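You operate a simulated robot arm through the tools that you are given. There is no shell and no other tool. Be economical: measure what you need, move in short steps, check, and stop when the job is done.

Carry out the task below with a simulated robot arm. There is one attempt and no reset: what you move stays moved.

Task
Wind 2 turns of tape onto the silver threaded pipe in the jig.
Fine: leave it in the jig's cup and swing the tape holder out again.

The check looks at the end state, three seconds after you hand in, the way a careful person would. Anything else that was tipped, shoved, dropped, spilled or broken makes it a failure.

Robot
A 7-joint arm with a two-finger gripper, on a carriage that runs on a rail from [-119, 0.5] to [119, -0.5] (x, y) and turns from -210 to 122 degrees about z. Base frame: it is fixed where the carriage stands at the start and does not move with it; the origin is on the floor, on the carriage's upright axis, x ahead of it, y to its left, z up; the surface under the hand at the start is at about z = 85. Units: cm, degrees, N and s.
Its first joint turns from -149.0 to 149.0 degrees. Places, roughly: tape holder [90, -90, 90]. Payload 2.45 kg.
Tool frame: the origin (TCP) lies between the finger pads and is the grasp point; the fingertips stand 2.6 cm ahead of it; z points along the fingers, y is the line along which they close. The gripper opens to 9.6 cm. The gripper's body begins 6.9 cm behind the TCP.
Orientation is that of the tool frame in the base frame, as a unit quaternion [w, x, y, z]. With the fingers straight down and closing along the base's y, the tool's x points along the base's -x, its y along +y and its z along -z.

Tools
- The arm moves only by the tool arm_command. Its argument "moves" is a list that holds one entry, the list of rows, each a list of 6 numbers: the shift along the tool's x, y, z in cm, then the turn, a rotation vector about the tool's x, y, z in degrees. In form: [[[dx, dy, dz, ax, ay, az], ...]]. A call has 1 to 12 rows; each row is the pose to reach, as a shift and turn from the pose commanded when the call began, along the tool's axes at that moment. "gripper" is the finger opening in cm, from 0 to 9.6, set as the call begins (left out, the last holds). Rows are played at 5 a second. More than 5 cm and 8.6 degrees between two rows, or a gripper value outside its range, and nothing of the call is played. A pose out of reach is approached as far as the arm can. The call stops where the force on the tool passes 40 N (or 10 N more than at its start, if that is more) or the arm is blocked; 0.2 s more then pass. The fingers move at their own pace and stop on an object; they squeeze with about 26 N. The grip force told is the motor's: it shows also when the fingers shut on nothing. Time passes only in rows, and 0.2 s behind the last, so rows that repeat a pose let the fingers close. The reply holds the time, the measured pose of the TCP, the force on the tool along the base axes, the opening and the grip force, in the units named above and with some noise, with the torque about the TCP (base axes, N m) and any sound that the robot's microphone picked up.
- Cameras (640 x 400 px; columns grow to the right, rows downward): "scene" is now at [1.47, 10.07, 166.81]; the picture's right is [-0.74, -0.67, 0.00], its down [-0.31, 0.34, -0.89] and it looks along [0.60, -0.66, -0.46] (base axes); focal length 258 px, centre (320, 200). "wrist" rides on the gripper at [8.1, 0.3, -9.8] in the tool frame; the picture's right is [-0.04, 1.00, 0.00], its down [-0.73, -0.03, -0.68] and it looks along [-0.68, -0.03, 0.73] (tool axes); focal length 256 px, centre (320, 200). There is no depth. A picture from a camera that has moved, and an enlarged one, comes with that camera's place and axes in the base frame and with its lens.
- get_image(camera): a new picture of that camera. The clock stands still meanwhile.
- raise_lower(by): slides the trunk up (or, below 0, down) by that many cm; the arm and the scene camera ride with it, the base frame stays. It gives what a move gives, with no picture.
- roll_base(legs): drives the robot by 1 to 6 legs, each [ahead, left, turn to the left] in cm, cm and degrees, along the robot's own axes; the way and the turn of a leg run together, so that a leg with both is an arc; at most 150 cm and 180 degrees a leg. The arm and the cameras ride along, it lands a little off, and it stops where it bumps. It keeps to its track: a leg is cut to what the track allows. It gives what a move gives.
- turn_head(pan, tilt): turns the head with the scene camera to pan (to the left, within 155 degrees either way) and tilt (down, from -29 to 69), counted from straight ahead of the robot. It gives what a move gives.
- enlarge(camera, box): a new picture of the part [left, top, right, bottom] of that camera's present view, enlarged. The clock stands still meanwhile.
- hand_in(): hands the job in; it is judged then, once.

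Work in short steps. Places have to be worked out from the pictures, the camera data and where the tool is seen: move nearer, look again, correct. Check each grasp and each placing, and mend what went wrong. You have 120 turns and 78 pictures in all, those below and enlarged ones among them. Open the gripper and draw the arm clear of the work before you hand the job in, unless the task says otherwise; then end with one line.

The tools are called after "Request:" as name(argument=value, ...) on one line, values as JSON. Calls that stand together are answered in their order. arm_command: Moves the arm, as the interface text tells. Its arguments: {"type":"object","properties":{"moves":{"type":"array","items":{"type":"array","items":{"type":"array","items":{"type":"number"}}}},"gripper":{"type":"number"}},"required":["moves"]} The other tools are called the same way: raise_lower (by) slides the trunk up or down; roll_base (legs) drives the base; turn_head (pan, tilt) turns the head that bears the scene camera; get_image (camera) takes a picture; enlarge (camera, box) takes an enlarged picture of a part of a camera's view; hand_in () hands the job in.

At the start:

```text
t: 0.0
ee_pos: [44.42, -79.81, 134.34]
ee_rot: [0.001, -0.001, 1.0, -0.001]
wrist_force: [0.1, -0.3, -1.2]
ft_torque: [-0.01, 0.02, -0.04]
width: 9.62
grip_force: 0.0
trunk travel left (down, up): [-64.4, 6.6]
robot x, y, heading: [-0.21, 0.15, 0.0]
head pan, tilt: [-47.8, 27.7]
```

scene: 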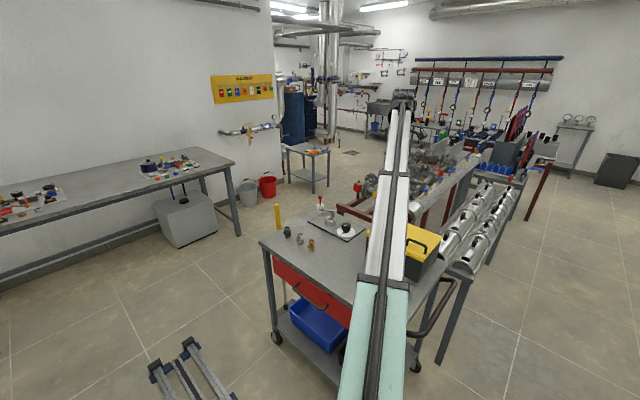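
wrist: 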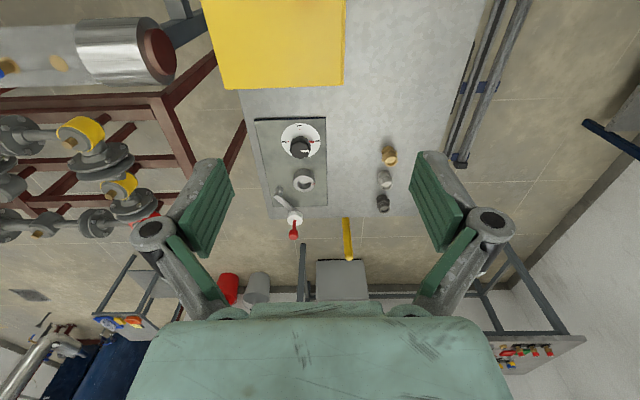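

The cart holds a jig plate with a dial, a cup and a holder with a red handle, with three fittings beside it. I'll enlarge both views to identify the parts.

Request:
enlarge(camera="scene", box=[260, 180, 400, 270])

Request:
enlarge(camera="wrist", box=[240, 100, 420, 260])

```text
4.44 times, centred on (330, 225) of scene
camera zoom: at [1.47, 10.07, 166.81], right [-0.74, -0.67, 0.0], down [-0.31, 0.34, -0.89], along [0.6, -0.66, -0.46], focal length 1147 px, centre (276, 89)
```

zoom: 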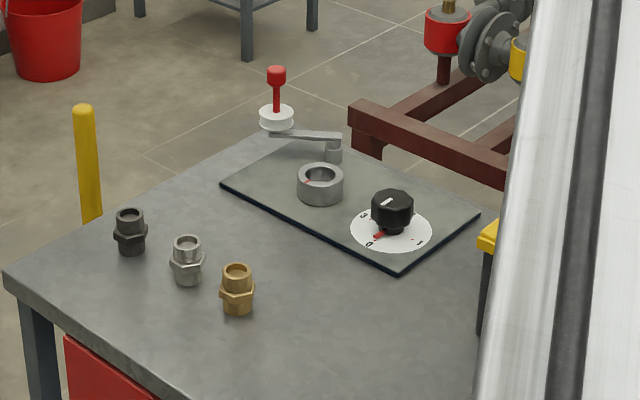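

```text
2.50 times, centred on (330, 180) of wrist
camera zoom: at [36.44, -79.3, 144.27], right [0.04, 1.0, 0.0], down [0.73, -0.03, 0.68], along [0.68, -0.03, -0.73], focal length 640 px, centre (295, 250)
```

zoom: 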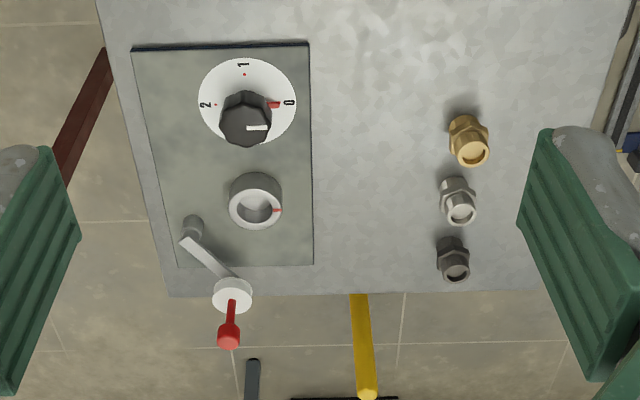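

I judge the silver fitting to be at about (82.5, -63), the cup at (82, -86), the knob at (69, -85.5) and the holder pivot at (85, -93). All are out of reach from here, so I'll drive ahead along the rail to bring them into range.

Request:
roll_base(legs=[[75, 0, 0]])

Request:
turn_head(pan=-85, tilt=40)

Request:
get_image(camera="scene")

```text
t: 4.0
ee_pos: [119.02, -80.09, 134.3]
ee_rot: [0.001, -0.001, 1.0, -0.001]
wrist_force: [-0.2, 0.0, 0.1]
ft_torque: [-0.01, 0.01, -0.01]
width: 9.62
grip_force: 0.1
trunk travel left (down, up): [-64.4, 6.6]
robot x, y, heading: [74.35, -0.31, 0.2]
head pan, tilt: [-47.8, 27.7]
```

```text
t: 5.1
ee_pos: [119.06, -80.06, 134.35]
ee_rot: [0.001, -0.001, 1.0, -0.001]
wrist_force: [0.2, -0.1, -0.1]
ft_torque: [0.02, 0.0, 0.0]
width: 9.63
grip_force: 0.0
trunk travel left (down, up): [-64.4, 6.6]
robot x, y, heading: [74.27, -0.1, 0.0]
head pan, tilt: [-85.0, 40.0]
```

```text
73 pictures are left
camera scene: at [70.47, 8.03, 164.91], right [-1.0, -0.09, 0.0], down [-0.06, 0.64, -0.77], along [0.07, -0.76, -0.64], focal length 258 px, centre (320, 200)
```

scene: 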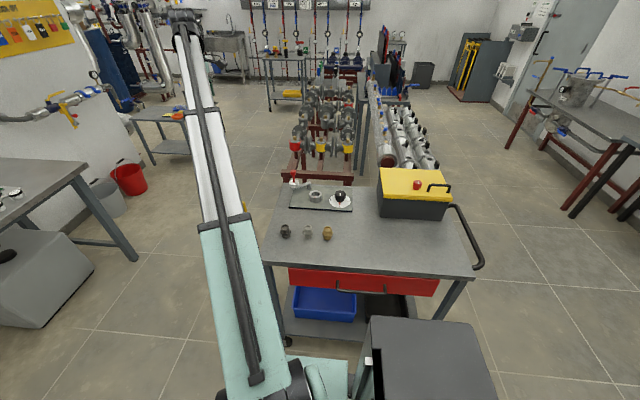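

Everything is visible now. I'll enlarge the jig area for a better estimate of positions.

Request:
enlarge(camera="scene", box=[270, 165, 366, 245])

```text
5.00 times, centred on (318, 205) of scene
camera zoom: at [70.47, 8.03, 164.91], right [-1.0, -0.09, 0.0], down [-0.06, 0.64, -0.77], along [0.07, -0.76, -0.64], focal length 1290 px, centre (330, 175)
```

zoom: 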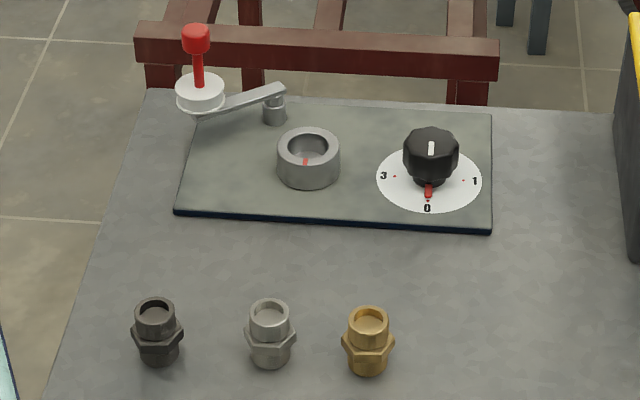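

Refined: the silver fitting is at about (82, -63), with its base at z≈85 and top at ≈90.5. The dial reads 0 to 3 with a red pointer at 0. I'll bring the hand above the silver fitting for a closer look.

Request:
arm_command(moves=[[[3.7, 1.7, 2.6, 0, 0, 0], [7.4, 3.4, 5.2, 0, 0, 0], [11.1, 5.1, 7.8, 0, 0, 0], [14.8, 6.8, 10.4, 0, 0, 0], [18.5, 8.5, 13, 0, 0, 0], [22.2, 10.2, 15.6, 0, 0, 0], [25.9, 11.9, 18.2, 0, 0, 0], [29.6, 13.6, 20.8, 0, 0, 0], [33.3, 15.3, 23.4, 0, 0, 0], [37, 17, 26, 0, 0, 0], [37, 17, 26, 0, 0, 0]]], gripper=9.6)

Request:
get_image(camera="wrist")

```text
t: 7.5
ee_pos: [82.25, -63.2, 108.37]
ee_rot: [0.001, -0.001, 1.0, -0.002]
wrist_force: [0.2, -0.1, 0.1]
ft_torque: [0.01, -0.05, -0.02]
width: 9.62
grip_force: 0.0
trunk travel left (down, up): [-64.4, 6.6]
robot x, y, heading: [74.26, -0.43, -0.0]
head pan, tilt: [-85.0, 40.0]
```

```text
71 pictures are left
camera wrist: at [74.2, -62.7, 118.22], right [0.04, 1.0, 0.0], down [0.73, -0.03, 0.68], along [0.68, -0.03, -0.73], focal length 256 px, centre (320, 200)
```

wrist: 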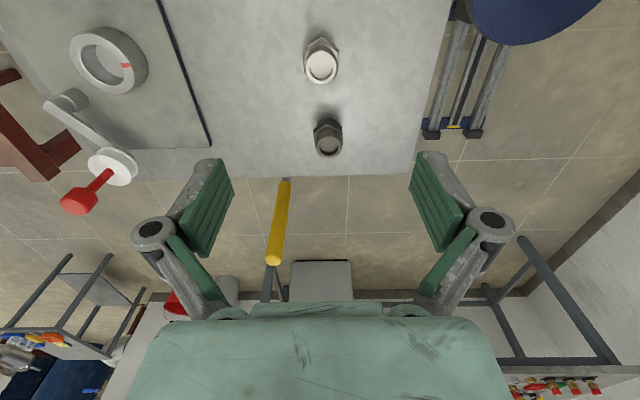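

The fitting's top centre comes out at (82.0, -63.0), which agrees with the estimate. I'll enlarge the fitting and the cup for their dimensions.

Request:
enlarge(camera="wrist", box=[280, 20, 360, 100])

Request:
enlarge(camera="wrist", box=[20, 0, 220, 220])

```text
5.00 times, centred on (320, 60) of wrist
camera zoom: at [74.2, -62.7, 118.22], right [0.04, 1.0, 0.0], down [0.73, -0.03, 0.68], along [0.68, -0.03, -0.73], focal length 1280 px, centre (320, 900)
```

zoom: 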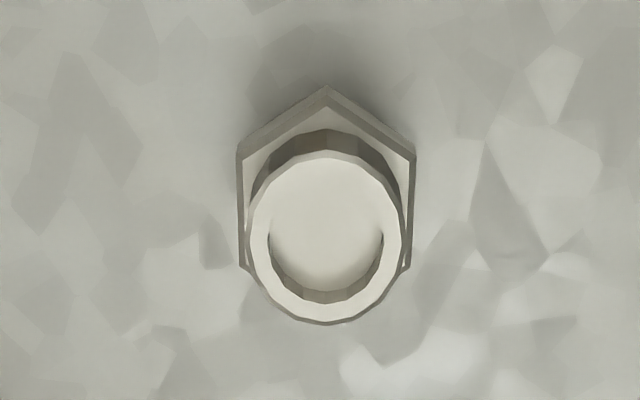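

```text
1.82 times, centred on (120, 110) of wrist
camera zoom: at [74.2, -62.7, 118.22], right [0.04, 1.0, 0.0], down [0.73, -0.03, 0.68], along [0.68, -0.03, -0.73], focal length 465 px, centre (684, 364)
```

zoom: 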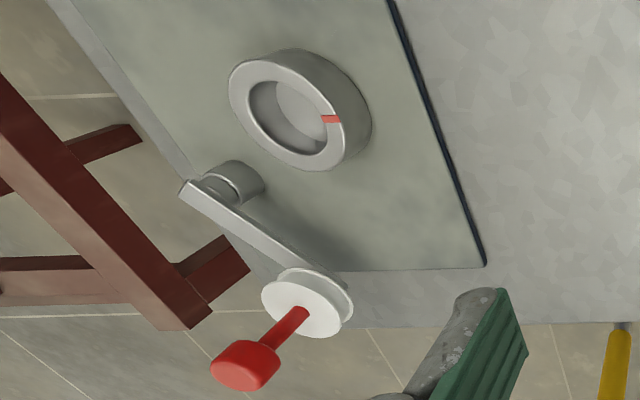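

The hex flats face ±y, which suits the gripper's closing direction. I'll get one tighter scene view for the fitting's and cup's vertical proportions.

Request:
enlarge(camera="scene", box=[294, 218, 324, 244])

Request:
enlarge(camera="scene", box=[285, 166, 345, 206])

```text
15.38 times, centred on (309, 231) of scene
camera zoom: at [70.44, 8.04, 164.91], right [-1.0, -0.09, 0.0], down [-0.06, 0.64, -0.77], along [0.07, -0.76, -0.64], focal length 3970 px, centre (489, -277)
```

zoom: 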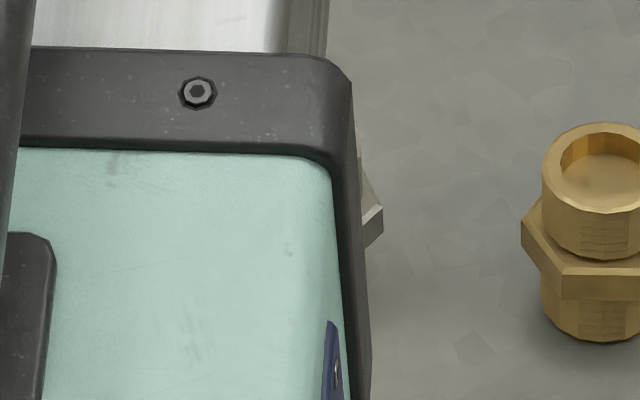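

```text
10.00 times, centred on (315, 186) of scene
camera zoom: at [70.44, 8.04, 164.91], right [-1.0, -0.09, 0.0], down [-0.06, 0.64, -0.77], along [0.07, -0.76, -0.64], focal length 2581 px, centre (370, 340)
```

zoom: 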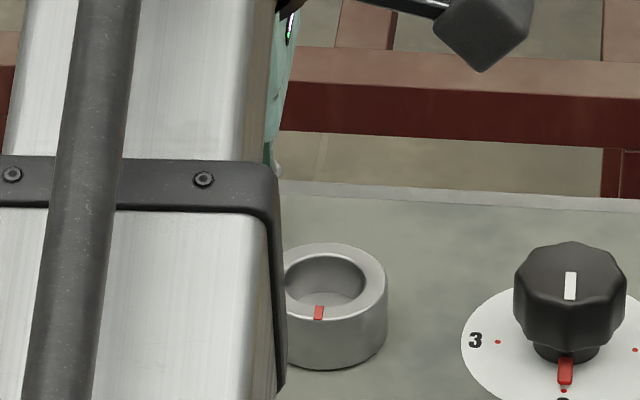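

The fitting is about 4.4 cm tall, with the hex at roughly z = 86.7–87.6 and a 3.1 cm upper cylinder. I'll descend with the gripper part open, stopping with the tips just above the hex.

Request:
arm_command(moves=[[[0.2, 0.2, 4.5, 0, 0, 0], [0.2, 0.2, 9, 0, 0, 0], [0.2, 0.2, 12.5, 0, 0, 0], [0.2, 0.2, 15, 0, 0, 0], [0.2, 0.2, 15, 0, 0, 0]]], gripper=6.5)

Request:
get_image(camera="wrist")

```text
t: 8.7
ee_pos: [81.85, -62.93, 93.29]
ee_rot: [0.0, -0.001, 1.0, -0.001]
wrist_force: [0.3, -0.8, -1.0]
ft_torque: [0.02, 0.0, -0.04]
width: 6.49
grip_force: 0.0
trunk travel left (down, up): [-64.4, 6.6]
robot x, y, heading: [74.85, -0.3, 0.2]
head pan, tilt: [-85.0, 40.0]
```

```text
66 pictures are left
camera wrist: at [73.7, -62.48, 103.19], right [0.04, 1.0, 0.0], down [0.73, -0.03, 0.68], along [0.68, -0.03, -0.73], focal length 256 px, centre (320, 200)
```

wrist: 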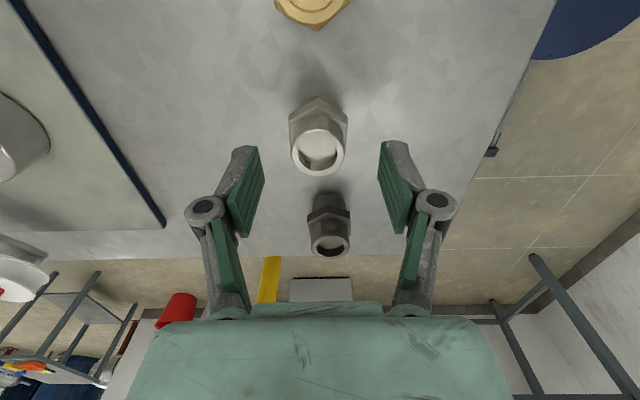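

The fingers are centred on the fitting in y, with its axis at about x = 82.3. I'll descend the last 3 cm and close.

Request:
arm_command(moves=[[[-0.4, 0, 1.5, 0, 0, 0], [-0.4, 0, 3, 0, 0, 0], [-0.4, 0, 3, 0, 0, 0]]], gripper=6.5)

Request:
arm_command(moves=[[[0, 0, 0, 0, 0, 0], [0, 0, 0, 0, 0, 0], [0, 0, 0, 0, 0, 0], [0, 0, 0, 0, 0, 0]]], gripper=2)

Request:
get_image(camera="wrist")

```text
t: 9.5
ee_pos: [82.25, -63.0, 90.24]
ee_rot: [0.001, -0.001, 1.0, -0.002]
wrist_force: [0.3, 0.9, 0.4]
ft_torque: [0.01, 0.02, 0.03]
width: 6.48
grip_force: 0.1
trunk travel left (down, up): [-64.4, 6.6]
robot x, y, heading: [74.13, -0.43, 0.3]
head pan, tilt: [-85.0, 40.0]
```

```text
t: 10.5
ee_pos: [82.09, -62.94, 90.25]
ee_rot: [0.002, 0.0, 1.0, -0.002]
wrist_force: [-0.2, -2.4, 8.3]
ft_torque: [-0.08, -0.04, 0.0]
width: 4.28
grip_force: 26.1
trunk travel left (down, up): [-64.4, 6.6]
robot x, y, heading: [74.28, -0.18, 0.2]
head pan, tilt: [-85.0, 40.0]
```

```text
65 pictures are left
camera wrist: at [74.05, -62.45, 100.2], right [0.04, 1.0, 0.0], down [0.73, -0.03, 0.68], along [0.68, -0.03, -0.73], focal length 256 px, centre (320, 200)
```

wrist: 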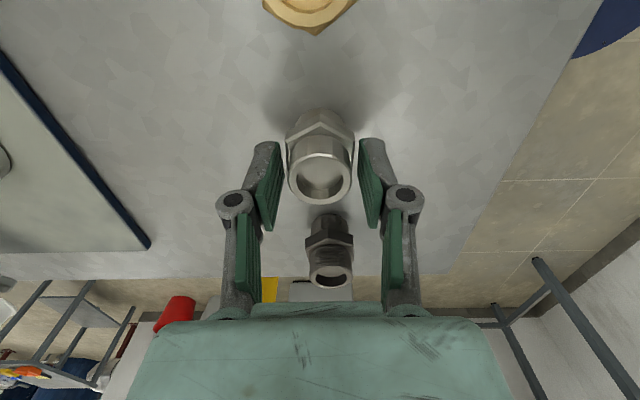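

The 4.28 cm width means the tips caught the top of the hex flats, with an upward push. I'll open, rise 0.7 cm and grip the plain cylinder above instead.

Request:
arm_command(moves=[[[0, 0, 0, 0, 0, 0], [0, 0, 0, 0, 0, 0], [0, 0, -0.7, 0, 0, 0], [0, 0, -0.7, 0, 0, 0]]], gripper=6.0)

Request:
arm_command(moves=[[[0, 0, 0, 0, 0, 0], [0, 0, 0, 0, 0, 0], [0, 0, 0, 0, 0, 0], [0, 0, 0, 0, 0, 0]]], gripper=2)

Request:
enlarge(camera="wrist", box=[220, 80, 420, 230])

```text
t: 11.5
ee_pos: [82.2, -63.04, 90.89]
ee_rot: [0.001, -0.001, 1.0, -0.001]
wrist_force: [0.6, 0.6, -0.4]
ft_torque: [-0.01, -0.03, -0.04]
width: 5.97
grip_force: 0.1
trunk travel left (down, up): [-64.4, 6.6]
robot x, y, heading: [74.24, -0.22, 0.4]
head pan, tilt: [-85.0, 40.0]
```

```text
t: 12.5
ee_pos: [82.19, -62.98, 90.98]
ee_rot: [0.002, -0.001, 1.0, -0.001]
wrist_force: [-0.2, -0.7, 2.6]
ft_torque: [0.0, 0.0, 0.03]
width: 3.21
grip_force: 25.7
trunk travel left (down, up): [-64.4, 6.6]
robot x, y, heading: [74.88, -0.32, 0.3]
head pan, tilt: [-85.0, 40.0]
```

```text
2.67 times, centred on (320, 155) of wrist
camera zoom: at [74.1, -62.49, 100.91], right [0.04, 1.0, 0.0], down [0.73, -0.03, 0.68], along [0.68, -0.03, -0.73], focal length 683 px, centre (320, 320)
```

zoom: 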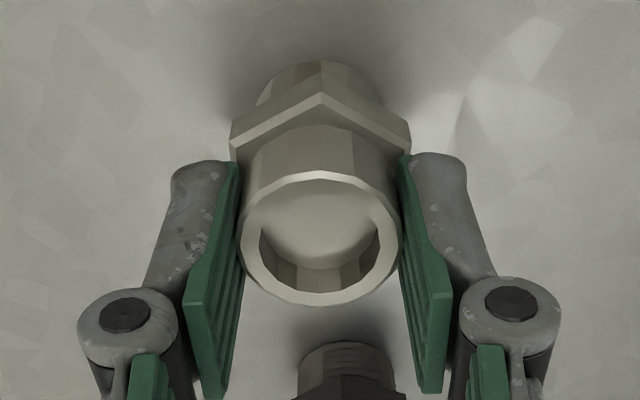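

The width is 3.21 cm at full grip force, so I have the cylinder held cleanly. I'll lift it 8 cm and check the grasp before moving over the cup.

Request:
arm_command(moves=[[[0, 0, -2, 0, 0, 0], [0, 0, -5, 0, 0, 0], [0, 0, -8, 0, 0, 0], [0.3, -4.5, -8, 0, 0, 0], [0.5, -9, -8, 0, 0, 0], [0.8, -13.5, -8, 0, 0, 0], [1, -18, -8, 0, 0, 0], [1, -18, -8, 0, 0, 0]]])

Request:
get_image(camera="wrist")

Request:
get_image(camera="scene")

```text
t: 14.3
ee_pos: [81.28, -81.01, 98.76]
ee_rot: [0.0, 0.0, 1.0, -0.001]
wrist_force: [0.5, 1.1, -1.9]
ft_torque: [0.02, 0.03, -0.02]
width: 3.19
grip_force: 25.8
trunk travel left (down, up): [-64.4, 6.6]
robot x, y, heading: [74.38, -0.39, 0.2]
head pan, tilt: [-85.0, 40.0]
```

```text
63 pictures are left
camera wrist: at [73.14, -80.53, 108.69], right [0.04, 1.0, 0.0], down [0.73, -0.03, 0.68], along [0.68, -0.03, -0.73], focal length 256 px, centre (320, 200)
```

wrist: 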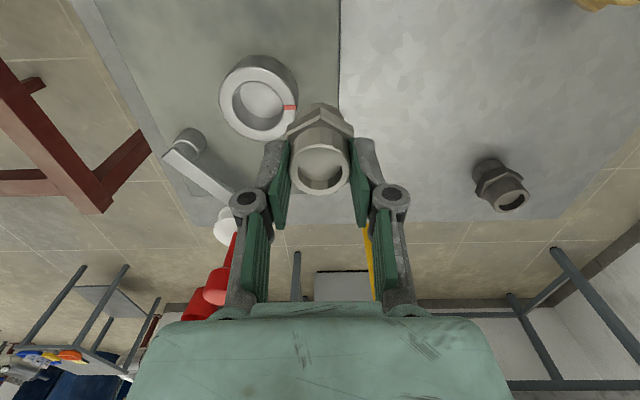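

```text
62 pictures are left
camera scene: at [70.46, 7.98, 164.91], right [-1.0, -0.09, 0.0], down [-0.06, 0.64, -0.77], along [0.07, -0.76, -0.64], focal length 258 px, centre (320, 200)
```

scene: 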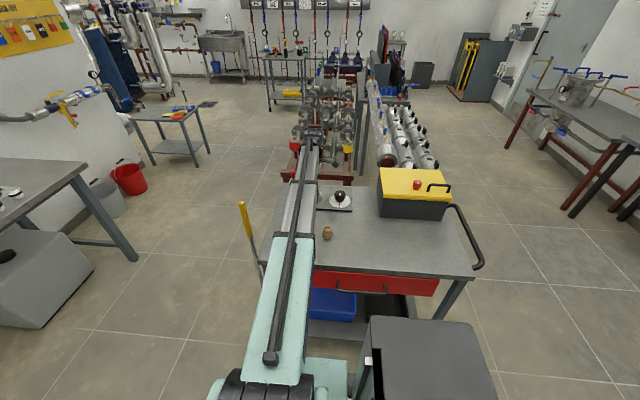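

The grasp holds, and the cup centre comes out at (81.2, -85.9). I'll move over it and lower to just above the rim.

Request:
arm_command(moves=[[[0.08, -4.9, 0, 0, 0, 0], [0.08, -4.9, 1.5, 0, 0, 0], [0.08, -4.9, 2.6, 0, 0, 0], [0.08, -4.9, 2.6, 0, 0, 0]]])

Request:
get_image(camera="wrist")

Request:
enlarge(camera="scene", box=[280, 160, 360, 220])

```text
t: 15.3
ee_pos: [81.33, -85.88, 96.32]
ee_rot: [0.0, 0.0, 1.0, -0.001]
wrist_force: [-0.1, 0.4, -0.9]
ft_torque: [-0.02, -0.01, -0.02]
width: 3.22
grip_force: 25.7
trunk travel left (down, up): [-64.4, 6.6]
robot x, y, heading: [74.41, -0.39, 0.2]
head pan, tilt: [-85.0, 40.0]
```

```text
61 pictures are left
camera wrist: at [73.17, -85.34, 106.32], right [0.04, 1.0, 0.0], down [0.73, -0.03, 0.68], along [0.68, -0.03, -0.73], focal length 256 px, centre (320, 200)
```

wrist: 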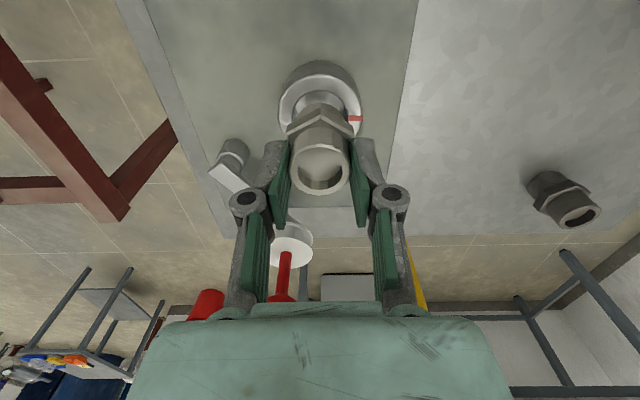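

```text
6.67 times, centred on (320, 190) of scene
camera zoom: at [70.46, 8.0, 164.91], right [-1.0, -0.09, 0.0], down [-0.06, 0.64, -0.77], along [0.07, -0.76, -0.64], focal length 1720 px, centre (320, 267)
```

zoom: 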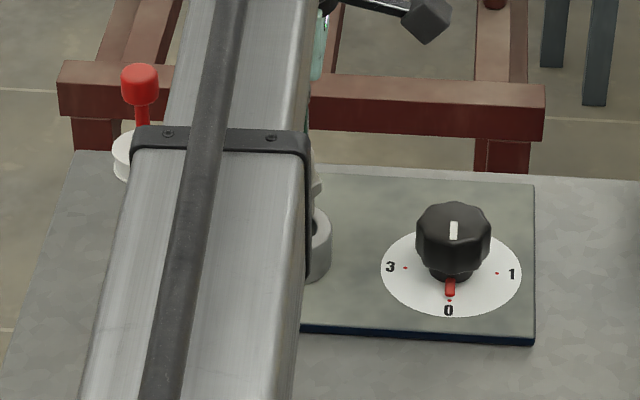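

Fitting and cup agree to about 0.1 cm in y. I'll lower slowly while watching the force.

Request:
arm_command(moves=[[[0.08, 0.08, 0.6, 0, 0, 0], [0.08, 0.08, 1.2, 0, 0, 0], [0.08, 0.08, 1.7, 0, 0, 0], [0.08, 0.08, 2.2, 0, 0, 0], [0.08, 0.08, 2.6, 0, 0, 0], [0.08, 0.08, 2.6, 0, 0, 0]]])

Request:
get_image(camera="wrist")

```text
t: 16.7
ee_pos: [81.12, -85.77, 93.83]
ee_rot: [0.001, 0.0, 1.0, -0.001]
wrist_force: [1.3, 0.7, -2.6]
ft_torque: [0.0, -0.05, -0.04]
width: 3.19
grip_force: 25.4
trunk travel left (down, up): [-64.4, 6.6]
robot x, y, heading: [74.37, -0.59, 0.1]
head pan, tilt: [-85.0, 40.0]
```

```text
59 pictures are left
camera wrist: at [73.03, -85.34, 103.76], right [0.04, 1.0, 0.0], down [0.73, -0.03, 0.68], along [0.68, -0.03, -0.73], focal length 256 px, centre (320, 200)
```

wrist: 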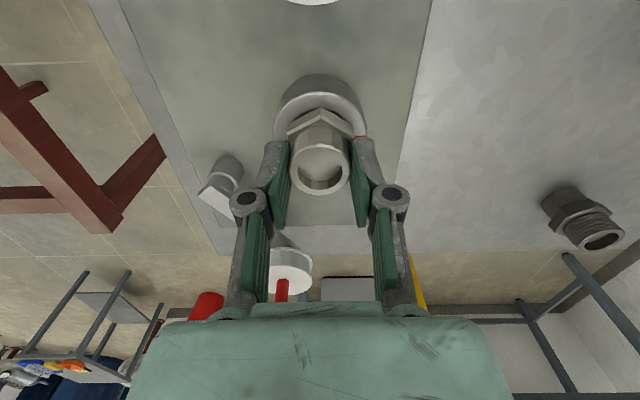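

There is no contact force yet and it looks concentric. I'll continue down until it seats.

Request:
arm_command(moves=[[[0, 0, 0.4, 0, 0, 0], [0, 0, 0.8, 0, 0, 0], [0, 0, 1.2, 0, 0, 0], [0, 0, 1.5, 0, 0, 0], [0, 0, 1.5, 0, 0, 0]]])

Request:
get_image(camera="wrist")

```text
t: 17.8
ee_pos: [81.07, -85.79, 92.98]
ee_rot: [0.0, -0.001, 1.0, -0.006]
wrist_force: [0.4, 3.8, 20.0]
ft_torque: [0.51, 0.07, -0.03]
width: 3.23
grip_force: 26.1
trunk travel left (down, up): [-64.4, 6.6]
robot x, y, heading: [74.27, -0.32, 0.1]
head pan, tilt: [-85.0, 40.0]
stopped in row 5: the force on the tool passed its limit at 42 N (the readings are from after the stop); the commanded pose is now the measured one
```

```text
58 pictures are left
camera wrist: at [73.04, -85.26, 102.86], right [0.04, 1.0, -0.01], down [0.73, -0.02, 0.68], along [0.68, -0.03, -0.73], focal length 256 px, centre (320, 200)
```

wrist: 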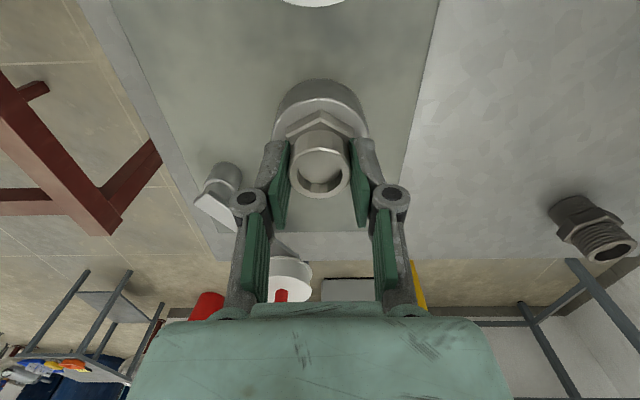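

Contact came at TCP z≈93, which fits the hex bottom resting on the rim at about 88.8. I'll enlarge to confirm it is seated before releasing.

Request:
enlarge(camera="wrist", box=[250, 65, 390, 205])

Request:
enlarge(camera="scene", box=[300, 170, 350, 205])

```text
2.86 times, centred on (320, 135) of wrist
camera zoom: at [73.04, -85.26, 102.86], right [0.04, 1.0, -0.01], down [0.73, -0.02, 0.68], along [0.68, -0.03, -0.73], focal length 731 px, centre (320, 386)
```

zoom: 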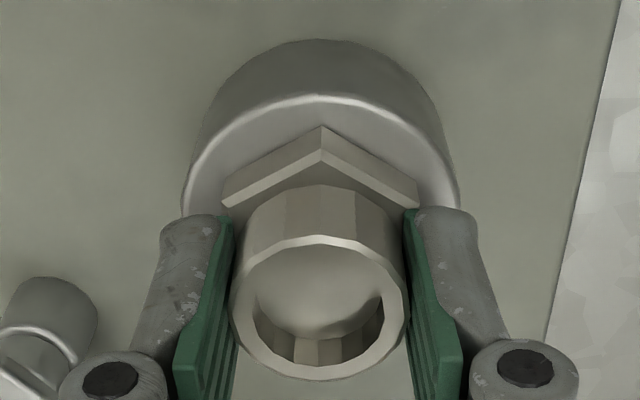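

```text
11.43 times, centred on (325, 188) of scene
camera zoom: at [70.44, 8.34, 164.88], right [-1.0, -0.09, 0.0], down [-0.06, 0.64, -0.77], along [0.07, -0.76, -0.64], focal length 2949 px, centre (263, 343)
```

zoom: 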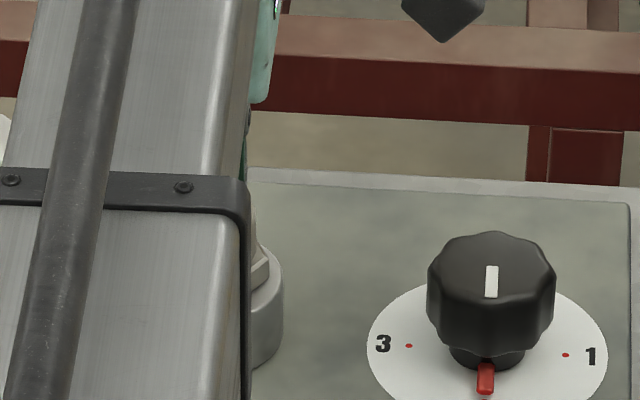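

The hex sits flat on the cup rim. I'll ease up slightly, release and rise.

Request:
arm_command(moves=[[[0, 0, -0.15, 0, 0, 0], [0, 0, -0.15, 0, 0, 0]]])

Request:
arm_command(moves=[[[0, 0, 0, 0, 0, 0], [0, 0, 0, 0, 0, 0], [0, 0, -3, 0, 0, 0], [0, 0, -7, 0, 0, 0], [0, 0, -11, 0, 0, 0], [0, 0, -11, 0, 0, 0]]], gripper=6.5)

Request:
get_image(camera="wrist")

```text
t: 18.4
ee_pos: [81.05, -85.9, 92.96]
ee_rot: [0.0, -0.001, 1.0, -0.004]
wrist_force: [-1.0, 5.9, 18.0]
ft_torque: [0.38, 0.05, 0.02]
width: 3.2
grip_force: 25.9
trunk travel left (down, up): [-64.4, 6.6]
robot x, y, heading: [74.61, -0.37, 0.3]
head pan, tilt: [-85.0, 40.0]
```

```text
t: 19.8
ee_pos: [81.29, -86.02, 103.96]
ee_rot: [0.001, 0.0, 1.0, -0.004]
wrist_force: [0.2, 0.7, -0.6]
ft_torque: [0.0, 0.01, -0.01]
width: 6.5
grip_force: 0.1
trunk travel left (down, up): [-64.4, 6.6]
robot x, y, heading: [74.07, -0.38, 0.0]
head pan, tilt: [-85.0, 40.0]
```

```text
55 pictures are left
camera wrist: at [73.14, -85.49, 113.78], right [0.04, 1.0, -0.01], down [0.73, -0.02, 0.68], along [0.68, -0.03, -0.73], focal length 256 px, centre (320, 200)
```

wrist: 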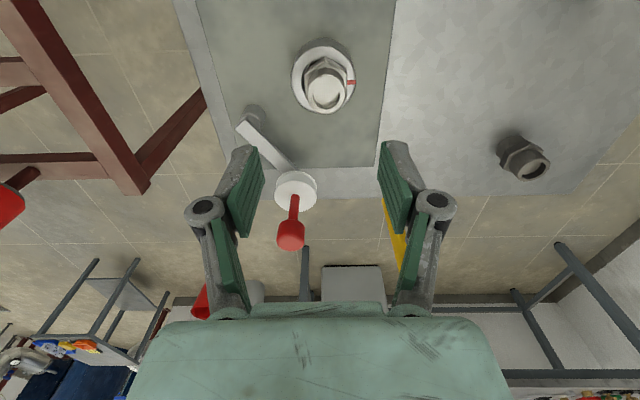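

Request:
enlarge(camera="wrist", box=[220, 20, 380, 260])

Request:
enlarge(camera="wrist", box=[280, 30, 370, 120])

```text
1.67 times, centred on (300, 140) of wrist
camera zoom: at [73.14, -85.49, 113.78], right [0.04, 1.0, -0.01], down [0.73, -0.02, 0.68], along [0.68, -0.03, -0.73], focal length 427 px, centre (353, 300)
```

zoom: 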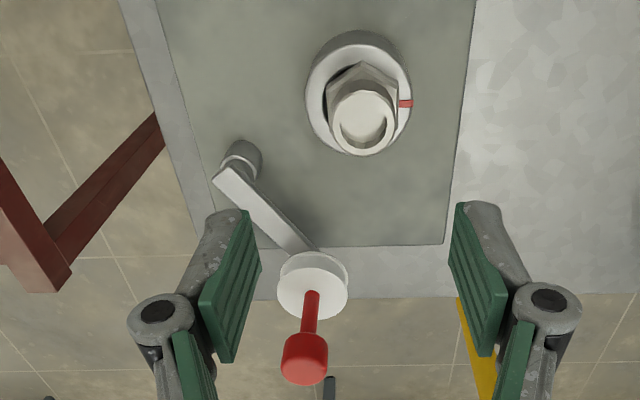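

```text
4.44 times, centred on (325, 75) of wrist
camera zoom: at [73.14, -85.49, 113.78], right [0.04, 1.0, -0.01], down [0.73, -0.02, 0.68], along [0.68, -0.03, -0.73], focal length 1138 px, centre (298, 756)
```

zoom: 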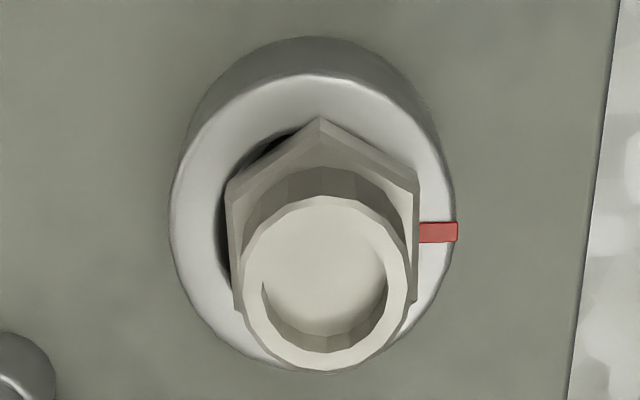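

The fitting is in the cup but about 0.2 cm off-centre towards +y and +x. I'll regrip it, lift it a hair, shift by that amount and set it down again.

Request:
arm_command(moves=[[[0, -0.2, 4, 0, 0, 0], [0, -0.2, 8, 0, 0, 0], [0, -0.2, 10.9, 0, 0, 0], [0, -0.2, 10.9, 0, 0, 0]]], gripper=6.5)

Request:
arm_command(moves=[[[0, 0, 0, 0, 0, 0], [0, 0, 0, 0, 0, 0], [0, 0, 0, 0, 0, 0], [0, 0, 0, 0, 0, 0], [0, 0, -0.4, 0, 0, 0], [0.2, 0, -0.4, 0, 0, 0], [0.2, 0, -0.4, 0, 0, 0]]], gripper=2)

```text
t: 20.8
ee_pos: [80.99, -86.24, 92.67]
ee_rot: [0.001, 0.0, 1.0, -0.004]
wrist_force: [-0.1, 0.6, -0.2]
ft_torque: [0.01, -0.02, 0.02]
width: 6.51
grip_force: 0.1
trunk travel left (down, up): [-64.4, 6.6]
robot x, y, heading: [74.66, -0.1, 0.1]
head pan, tilt: [-85.0, 40.0]
```

```text
t: 22.4
ee_pos: [80.91, -86.11, 93.18]
ee_rot: [0.001, 0.0, 1.0, -0.003]
wrist_force: [5.3, 12.7, -4.9]
ft_torque: [0.61, -0.19, 0.05]
width: 3.21
grip_force: 25.8
trunk travel left (down, up): [-64.4, 6.6]
robot x, y, heading: [74.76, -0.17, 0.2]
head pan, tilt: [-85.0, 40.0]
```

The side forces of 13 N in y and 5 N in x show the bottom end sits in a snug bore, so my shift is pushing against its wall. I'll undo the shift, checking where the side force vanishes.

Request:
arm_command(moves=[[[-0.1, 0.1, 0, 0, 0, 0], [-0.15, 0.15, 0, 0, 0, 0], [-0.15, 0.15, 0, 0, 0, 0]]])

```text
t: 23.2
ee_pos: [80.94, -86.07, 93.32]
ee_rot: [-0.001, -0.001, 1.0, -0.004]
wrist_force: [2.1, 4.6, -2.2]
ft_torque: [0.25, -0.06, 0.03]
width: 3.19
grip_force: 26.3
trunk travel left (down, up): [-64.4, 6.6]
robot x, y, heading: [74.77, -0.25, -0.0]
head pan, tilt: [-85.0, 40.0]
```

The force falls as I move back. I'll step further in +y and +x to find the free zone of the bore.

Request:
arm_command(moves=[[[-0.08, 0.15, 0, 0, 0, 0], [-0.08, 0.15, 0, 0, 0, 0]]])

Request:
arm_command(moves=[[[0, 0.15, 0, 0, 0, 0], [0, 0.15, 0, 0, 0, 0]]])

Request:
enlarge(camera="wrist", box=[250, 65, 390, 205])

```text
t: 23.8
ee_pos: [81.12, -85.94, 93.41]
ee_rot: [0.001, -0.001, 1.0, -0.005]
wrist_force: [-0.1, -0.1, -1.3]
ft_torque: [0.01, 0.03, 0.02]
width: 3.22
grip_force: 26.0
trunk travel left (down, up): [-64.4, 6.6]
robot x, y, heading: [74.19, -0.45, 0.1]
head pan, tilt: [-85.0, 40.0]
```

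```text
t: 24.4
ee_pos: [81.09, -85.81, 93.23]
ee_rot: [0.002, -0.001, 1.0, -0.004]
wrist_force: [-0.3, 0.3, -1.4]
ft_torque: [0.03, -0.01, -0.03]
width: 3.18
grip_force: 25.5
trunk travel left (down, up): [-64.4, 6.6]
robot x, y, heading: [74.78, -0.58, 0.5]
head pan, tilt: [-85.0, 40.0]
```

```text
2.86 times, centred on (320, 135) of wrist
camera zoom: at [73.09, -85.26, 103.18], right [0.04, 1.0, -0.01], down [0.73, -0.02, 0.68], along [0.68, -0.03, -0.73], focal length 731 px, centre (320, 386)
```

zoom: 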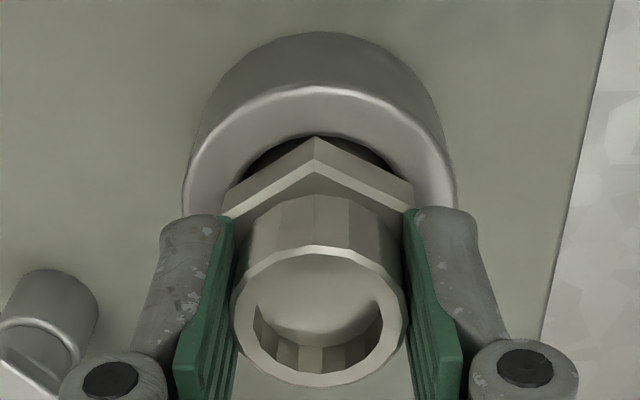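

The fitting is free now, and it looks centred in y. I'll feel for the opposite wall so I can centre it by touch.

Request:
arm_command(moves=[[[0, 0.15, 0, 0, 0, 0], [0, 0.15, 0, 0, 0, 0]]])

Request:
arm_command(moves=[[[0, 0.15, 0, 0, 0, 0], [0, 0.15, 0, 0, 0, 0]]])

```text
t: 25.0
ee_pos: [81.08, -85.7, 93.18]
ee_rot: [0.0, -0.001, 1.0, -0.004]
wrist_force: [-0.6, 0.1, -1.1]
ft_torque: [0.01, 0.01, 0.01]
width: 3.18
grip_force: 25.8
trunk travel left (down, up): [-64.4, 6.6]
robot x, y, heading: [74.47, -0.23, 0.2]
head pan, tilt: [-85.0, 40.0]
```

```text
t: 25.6
ee_pos: [81.06, -85.59, 93.23]
ee_rot: [0.002, -0.001, 1.0, -0.004]
wrist_force: [0.4, -7.4, 1.0]
ft_torque: [-0.42, -0.04, 0.01]
width: 3.19
grip_force: 25.8
trunk travel left (down, up): [-64.4, 6.6]
robot x, y, heading: [74.29, -0.52, 0.1]
head pan, tilt: [-85.0, 40.0]
```

The free zone in y runs from -0.52 to -0.14 of the present position, so I'll go to -0.33 and probe x next.

Request:
arm_command(moves=[[[0, -0.33, 0, 0, 0, 0], [-0.15, -0.33, 0, 0, 0, 0], [-0.3, -0.33, 0, 0, 0, 0], [-0.3, -0.33, 0, 0, 0, 0]]])

Request:
arm_command(moves=[[[0.25, 0, 0, 0, 0, 0], [0.5, 0, 0, 0, 0, 0], [0.5, 0, 0, 0, 0, 0]]])

```text
t: 26.6
ee_pos: [81.19, -85.79, 93.3]
ee_rot: [0.0, -0.001, 1.0, -0.003]
wrist_force: [-0.3, -0.3, -1.1]
ft_torque: [0.04, 0.03, -0.02]
width: 3.18
grip_force: 26.2
trunk travel left (down, up): [-64.4, 6.6]
robot x, y, heading: [74.09, -0.16, 0.3]
head pan, tilt: [-85.0, 40.0]
```

```text
t: 27.4
ee_pos: [80.9, -85.83, 93.23]
ee_rot: [0.0, -0.001, 1.0, -0.004]
wrist_force: [0.3, 0.5, -1.1]
ft_torque: [-0.01, -0.03, -0.03]
width: 3.2
grip_force: 25.9
trunk travel left (down, up): [-64.4, 6.6]
robot x, y, heading: [74.51, -0.27, -0.0]
head pan, tilt: [-85.0, 40.0]
```

Both x ends are still free. I'll probe one step further each way.

Request:
arm_command(moves=[[[0.15, 0, 0, 0, 0, 0], [0.15, 0, 0, 0, 0, 0]]])

Request:
arm_command(moves=[[[-0.35, 0, 0, 0, 0, 0], [-0.75, 0, 0, 0, 0, 0], [-0.75, 0, 0, 0, 0, 0]]])

```text
t: 28.0
ee_pos: [80.87, -85.73, 93.35]
ee_rot: [0.002, -0.001, 1.0, -0.005]
wrist_force: [5.0, -0.4, 0.3]
ft_torque: [-0.07, -0.23, -0.02]
width: 3.21
grip_force: 26.3
trunk travel left (down, up): [-64.4, 6.6]
robot x, y, heading: [74.24, -0.66, -0.1]
head pan, tilt: [-85.0, 40.0]
```

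```text
t: 28.8
ee_pos: [81.36, -85.75, 93.15]
ee_rot: [0.0, 0.0, 1.0, -0.004]
wrist_force: [-5.2, -0.3, -1.5]
ft_torque: [0.0, 0.29, 0.03]
width: 3.19
grip_force: 25.6
trunk travel left (down, up): [-64.4, 6.6]
robot x, y, heading: [74.38, -0.4, 0.2]
head pan, tilt: [-85.0, 40.0]
```

Equal and opposite forces at the two ends put the centre 0.375 back. I'll go there and lower onto the rim.

Request:
arm_command(moves=[[[0.375, 0, 0, 0, 0, 0], [0.375, 0, 0.25, 0, 0, 0], [0.375, 0, 0.5, 0, 0, 0], [0.375, 0, 0.5, 0, 0, 0]]])

```text
t: 29.8
ee_pos: [81.28, -85.83, 93.09]
ee_rot: [0.0, -0.001, 1.0, -0.006]
wrist_force: [1.8, -4.8, 15.6]
ft_torque: [-0.14, -0.02, 0.03]
width: 3.2
grip_force: 25.4
trunk travel left (down, up): [-64.4, 6.6]
robot x, y, heading: [74.47, -0.48, 0.1]
head pan, tilt: [-85.0, 40.0]
```

It's seated with 15 N of load. I'll ease off, release and rise to check.

Request:
arm_command(moves=[[[0, 0, -0.15, 0, 0, 0], [0, 0, -0.2, 0, 0, 0]]])

Request:
arm_command(moves=[[[0, 0, 0, 0, 0, 0], [0, 0, 0, 0, 0, 0], [0, 0, -3, 0, 0, 0], [0, 0, -7, 0, 0, 0], [0, 0, -11, 0, 0, 0], [0, 0, -11, 0, 0, 0]]], gripper=6.5)

Request:
enlarge(camera="wrist", box=[280, 30, 370, 120])

```text
t: 30.4
ee_pos: [81.32, -85.69, 92.9]
ee_rot: [0.001, 0.0, 1.0, -0.003]
wrist_force: [3.6, -2.8, 9.9]
ft_torque: [-0.21, -0.06, -0.01]
width: 3.21
grip_force: 25.7
trunk travel left (down, up): [-64.4, 6.6]
robot x, y, heading: [74.52, -0.09, 0.2]
head pan, tilt: [-85.0, 40.0]
```

```text
t: 31.8
ee_pos: [81.39, -85.85, 103.93]
ee_rot: [0.001, -0.001, 1.0, -0.004]
wrist_force: [-0.6, 0.9, 1.0]
ft_torque: [-0.01, 0.0, 0.04]
width: 6.48
grip_force: 0.1
trunk travel left (down, up): [-64.4, 6.6]
robot x, y, heading: [74.32, -0.59, -0.1]
head pan, tilt: [-85.0, 40.0]
```

```text
4.44 times, centred on (325, 75) of wrist
camera zoom: at [73.3, -85.25, 113.81], right [0.04, 1.0, -0.01], down [0.73, -0.02, 0.68], along [0.68, -0.03, -0.73], focal length 1138 px, centre (298, 756)
```

zoom: 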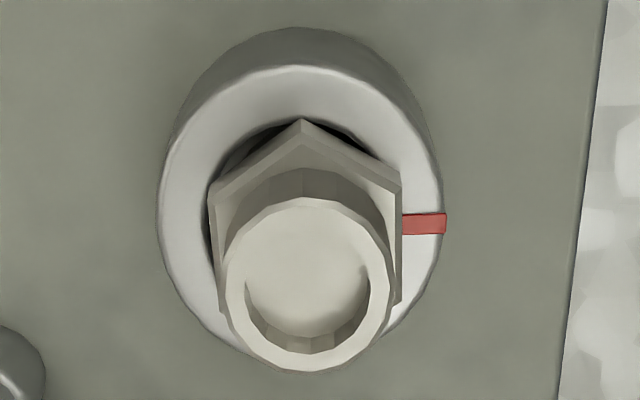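

The pipe is seated and centred. Next is the tape holder: the red knob is at about (92, -89), top z≈99, on a pivot near (84.2, -92.8). I'll move above the knob and look.

Request:
arm_command(moves=[[[0, 0, -4, 0, 0, 0], [-3.5, -1.1, -6, 0, 0, 0], [-7, -2.2, -6, 0, 0, 0], [-10.6, -3.25, -6, 0, 0, 0], [-10.6, -3.25, -6, 0, 0, 0]]], gripper=6.5)

Request:
get_image(camera="wrist")

```text
t: 33.0
ee_pos: [91.79, -88.96, 109.93]
ee_rot: [0.0, -0.001, 1.0, -0.004]
wrist_force: [0.4, -1.1, 0.0]
ft_torque: [0.0, 0.01, 0.02]
width: 6.48
grip_force: 0.1
trunk travel left (down, up): [-64.4, 6.6]
robot x, y, heading: [74.61, -0.21, 0.0]
head pan, tilt: [-85.0, 40.0]
```

```text
50 pictures are left
camera wrist: at [83.72, -88.4, 119.93], right [0.04, 1.0, -0.01], down [0.73, -0.02, 0.68], along [0.68, -0.03, -0.73], focal length 256 px, centre (320, 200)
```

wrist: 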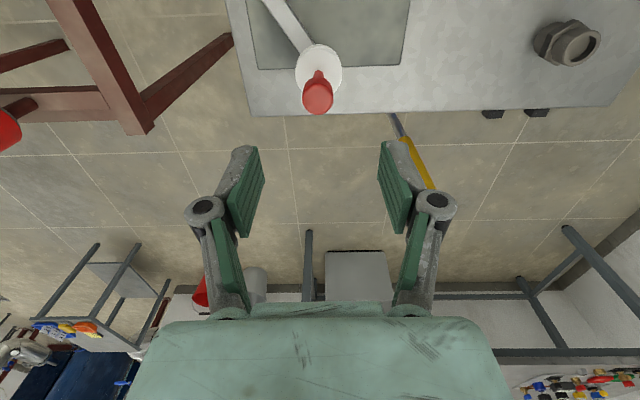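

The knob lies right under the TCP, at (91.8, -89.1). I'll descend to TCP z≈97.5 and close on the knob.

Request:
arm_command(moves=[[[0, 0, 4.5, 0, 0, 0], [0, 0, 8.5, 0, 0, 0], [0, 0, 11, 0, 0, 0], [0, 0, 12.4, 0, 0, 0], [0, 0, 12.4, 0, 0, 0]]], gripper=6.5)

Request:
get_image(camera="wrist")

```text
t: 34.2
ee_pos: [91.8, -88.86, 97.69]
ee_rot: [0.001, -0.001, 1.0, -0.005]
wrist_force: [0.2, 0.0, 0.0]
ft_torque: [0.0, 0.0, -0.02]
width: 6.51
grip_force: 0.0
trunk travel left (down, up): [-64.4, 6.6]
robot x, y, heading: [74.26, -0.34, 0.1]
head pan, tilt: [-85.0, 40.0]
```

```text
49 pictures are left
camera wrist: at [83.7, -88.36, 107.48], right [0.04, 1.0, -0.01], down [0.73, -0.02, 0.68], along [0.68, -0.03, -0.73], focal length 256 px, centre (320, 200)
```

wrist: 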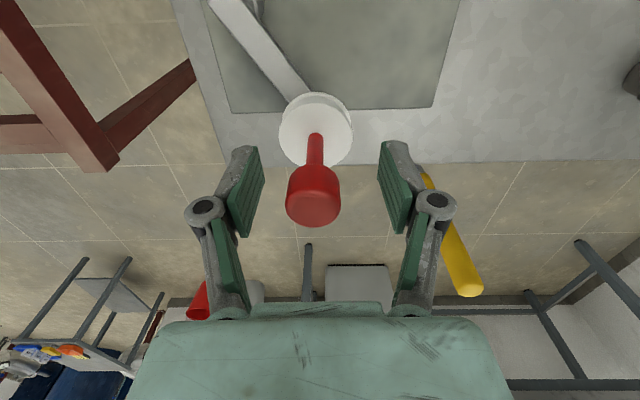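

The knob is between the pads, about 0.2 cm to -y of the middle. I'll shift and close.

Request:
arm_command(moves=[[[0, -0.2, 0, 0, 0, 0], [0, -0.2, 0, 0, 0, 0], [0, -0.2, 0, 0, 0, 0], [0, -0.2, 0, 0, 0, 0]]], gripper=1)

```text
t: 35.2
ee_pos: [91.79, -89.03, 97.74]
ee_rot: [0.001, -0.001, 1.0, -0.004]
wrist_force: [-1.6, 5.0, 2.2]
ft_torque: [0.18, 0.11, -0.4]
width: 2.4
grip_force: 45.1
trunk travel left (down, up): [-64.4, 6.6]
robot x, y, heading: [74.44, -0.37, -0.1]
head pan, tilt: [-85.0, 40.0]
```

The knob is held at 2.4 cm width. I'll swing it 20° along the arc about the pivot and watch the forces.

Request:
arm_command(moves=[[[0.35, 0.65, 0, 0, 0, 0], [0.75, 1.27, 0, 0, 0, 0], [1.21, 1.85, 0, 0, 0, 0], [1.71, 2.38, 0, 0, 0, 0], [1.71, 2.38, 0, 0, 0, 0]]])

Request:
get_image(camera="wrist")

```text
t: 36.4
ee_pos: [89.88, -86.88, 97.66]
ee_rot: [0.0, 0.0, 1.0, -0.005]
wrist_force: [-6.5, -17.9, 16.3]
ft_torque: [0.07, 0.45, 0.4]
width: 2.43
grip_force: 44.9
trunk travel left (down, up): [-64.4, 6.6]
robot x, y, heading: [74.68, -0.49, 0.2]
head pan, tilt: [-85.0, 40.0]
```

```text
48 pictures are left
camera wrist: at [81.83, -86.38, 107.56], right [0.04, 1.0, -0.01], down [0.73, -0.02, 0.68], along [0.68, -0.03, -0.73], focal length 256 px, centre (320, 200)
```

wrist: 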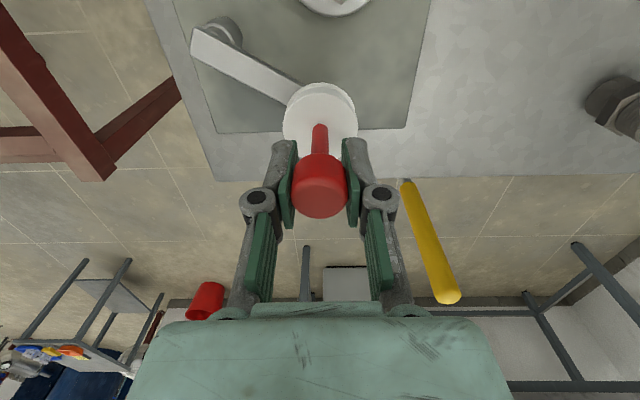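

The force shows I'm about 0.3 cm outside the true arc, so the pivot is nearer (84.8, -92.8) with R≈7.85. I'll continue another 20° on the corrected arc.

Request:
arm_command(moves=[[[0.71, 0.21, 0, 0, 0, 0], [1.27, 0.59, 0, 0, 0, 0], [1.87, 0.91, 0, 0, 0, 0], [2.49, 1.2, 0, 0, 0, 0], [2.49, 1.2, 0, 0, 0, 0]]])

Request:
get_image(camera="wrist")

```text
t: 37.6
ee_pos: [87.67, -86.04, 97.72]
ee_rot: [0.002, -0.001, 1.0, -0.007]
wrist_force: [2.6, -29.3, 17.2]
ft_torque: [0.03, -0.2, 0.85]
width: 2.38
grip_force: 45.0
trunk travel left (down, up): [-64.4, 6.6]
robot x, y, heading: [74.15, -0.01, 0.0]
head pan, tilt: [-85.0, 40.0]
```

```text
47 pictures are left
camera wrist: at [79.55, -85.36, 107.49], right [0.04, 1.0, -0.01], down [0.73, -0.02, 0.68], along [0.68, -0.04, -0.73], focal length 256 px, centre (320, 200)
```

wrist: 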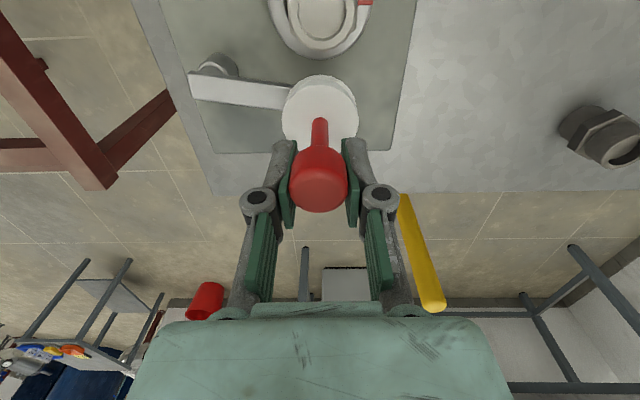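

A 29 N pull along -y shows my arc is still off radially. I'll release the knob here to relax it and re-measure.

Request:
arm_command(moves=[[[0, 0, 0, 0, 0, 0], [0, -0.5, 0, 0, 0, 0], [0, -0.5, 0, 0, 0, 0]]], gripper=6)

Request:
get_image(camera="wrist")

Request:
enlarge(camera="scene", box=[280, 160, 360, 220])

```text
t: 38.4
ee_pos: [87.5, -86.01, 97.68]
ee_rot: [0.001, -0.001, 1.0, -0.003]
wrist_force: [0.0, -0.6, 0.3]
ft_torque: [-0.02, 0.0, 0.03]
width: 5.99
grip_force: 0.0
trunk travel left (down, up): [-64.4, 6.6]
robot x, y, heading: [74.5, -0.53, -0.2]
head pan, tilt: [-85.0, 40.0]
```

```text
46 pictures are left
camera wrist: at [79.55, -85.57, 107.5], right [0.04, 1.0, -0.01], down [0.73, -0.02, 0.68], along [0.68, -0.03, -0.73], focal length 256 px, centre (320, 200)
```

wrist: 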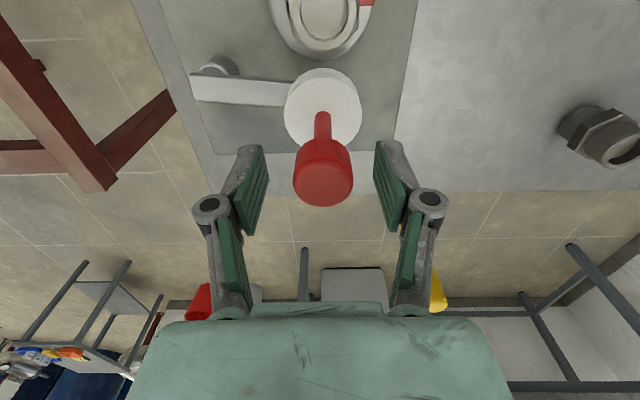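

```text
6.67 times, centred on (320, 190) of scene
camera zoom: at [70.46, 8.04, 164.9], right [-1.0, -0.09, 0.0], down [-0.06, 0.64, -0.77], along [0.07, -0.76, -0.64], focal length 1720 px, centre (320, 267)
```

zoom: 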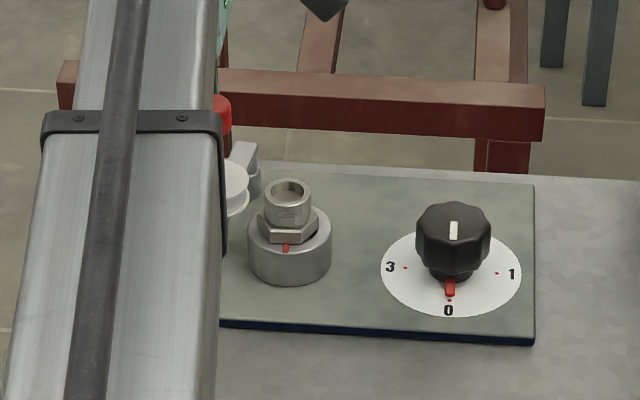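

The spool sits level with the pipe's upper thread, as intended. The knob has relaxed about 0.7 cm to -x of the TCP, so I'll recentre on it and regrip.

Request:
arm_command(moves=[[[0.7, 0.15, 0, 0, 0, 0], [0.7, 0.15, 0, 0, 0, 0]]], gripper=6)

Request:
arm_command(moves=[[[0, 0, 0, 0, 0, 0], [0, 0, 0, 0, 0, 0], [0, 0, 0, 0, 0, 0]]], gripper=1)

Request:
get_image(camera="wrist")

```text
t: 39.0
ee_pos: [86.83, -85.94, 97.47]
ee_rot: [0.001, -0.001, 1.0, -0.003]
wrist_force: [-0.2, -0.2, 0.3]
ft_torque: [0.01, 0.03, 0.01]
width: 6.01
grip_force: 0.0
trunk travel left (down, up): [-64.4, 6.6]
robot x, y, heading: [74.37, -0.31, -0.2]
head pan, tilt: [-85.0, 40.0]
```

```text
t: 39.8
ee_pos: [87.09, -85.97, 97.56]
ee_rot: [0.001, -0.001, 1.0, -0.004]
wrist_force: [0.3, 1.1, 5.4]
ft_torque: [0.17, 0.06, 0.09]
width: 2.4
grip_force: 45.2
trunk travel left (down, up): [-64.4, 6.6]
robot x, y, heading: [74.32, -0.5, -0.1]
head pan, tilt: [-85.0, 40.0]
```

```text
44 pictures are left
camera wrist: at [78.87, -85.37, 107.52], right [0.04, 1.0, -0.01], down [0.73, -0.02, 0.68], along [0.68, -0.03, -0.73], focal length 256 px, centre (320, 200)
```

wrist: 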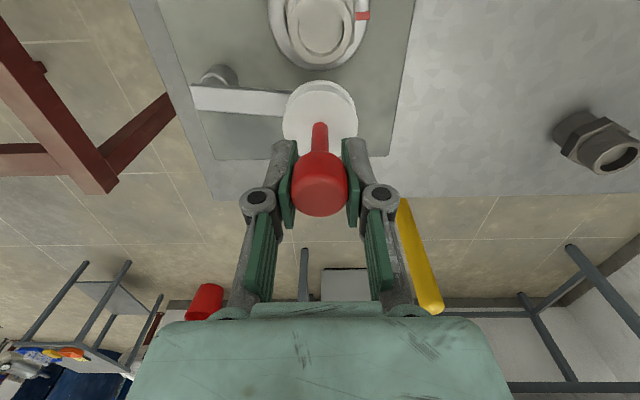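

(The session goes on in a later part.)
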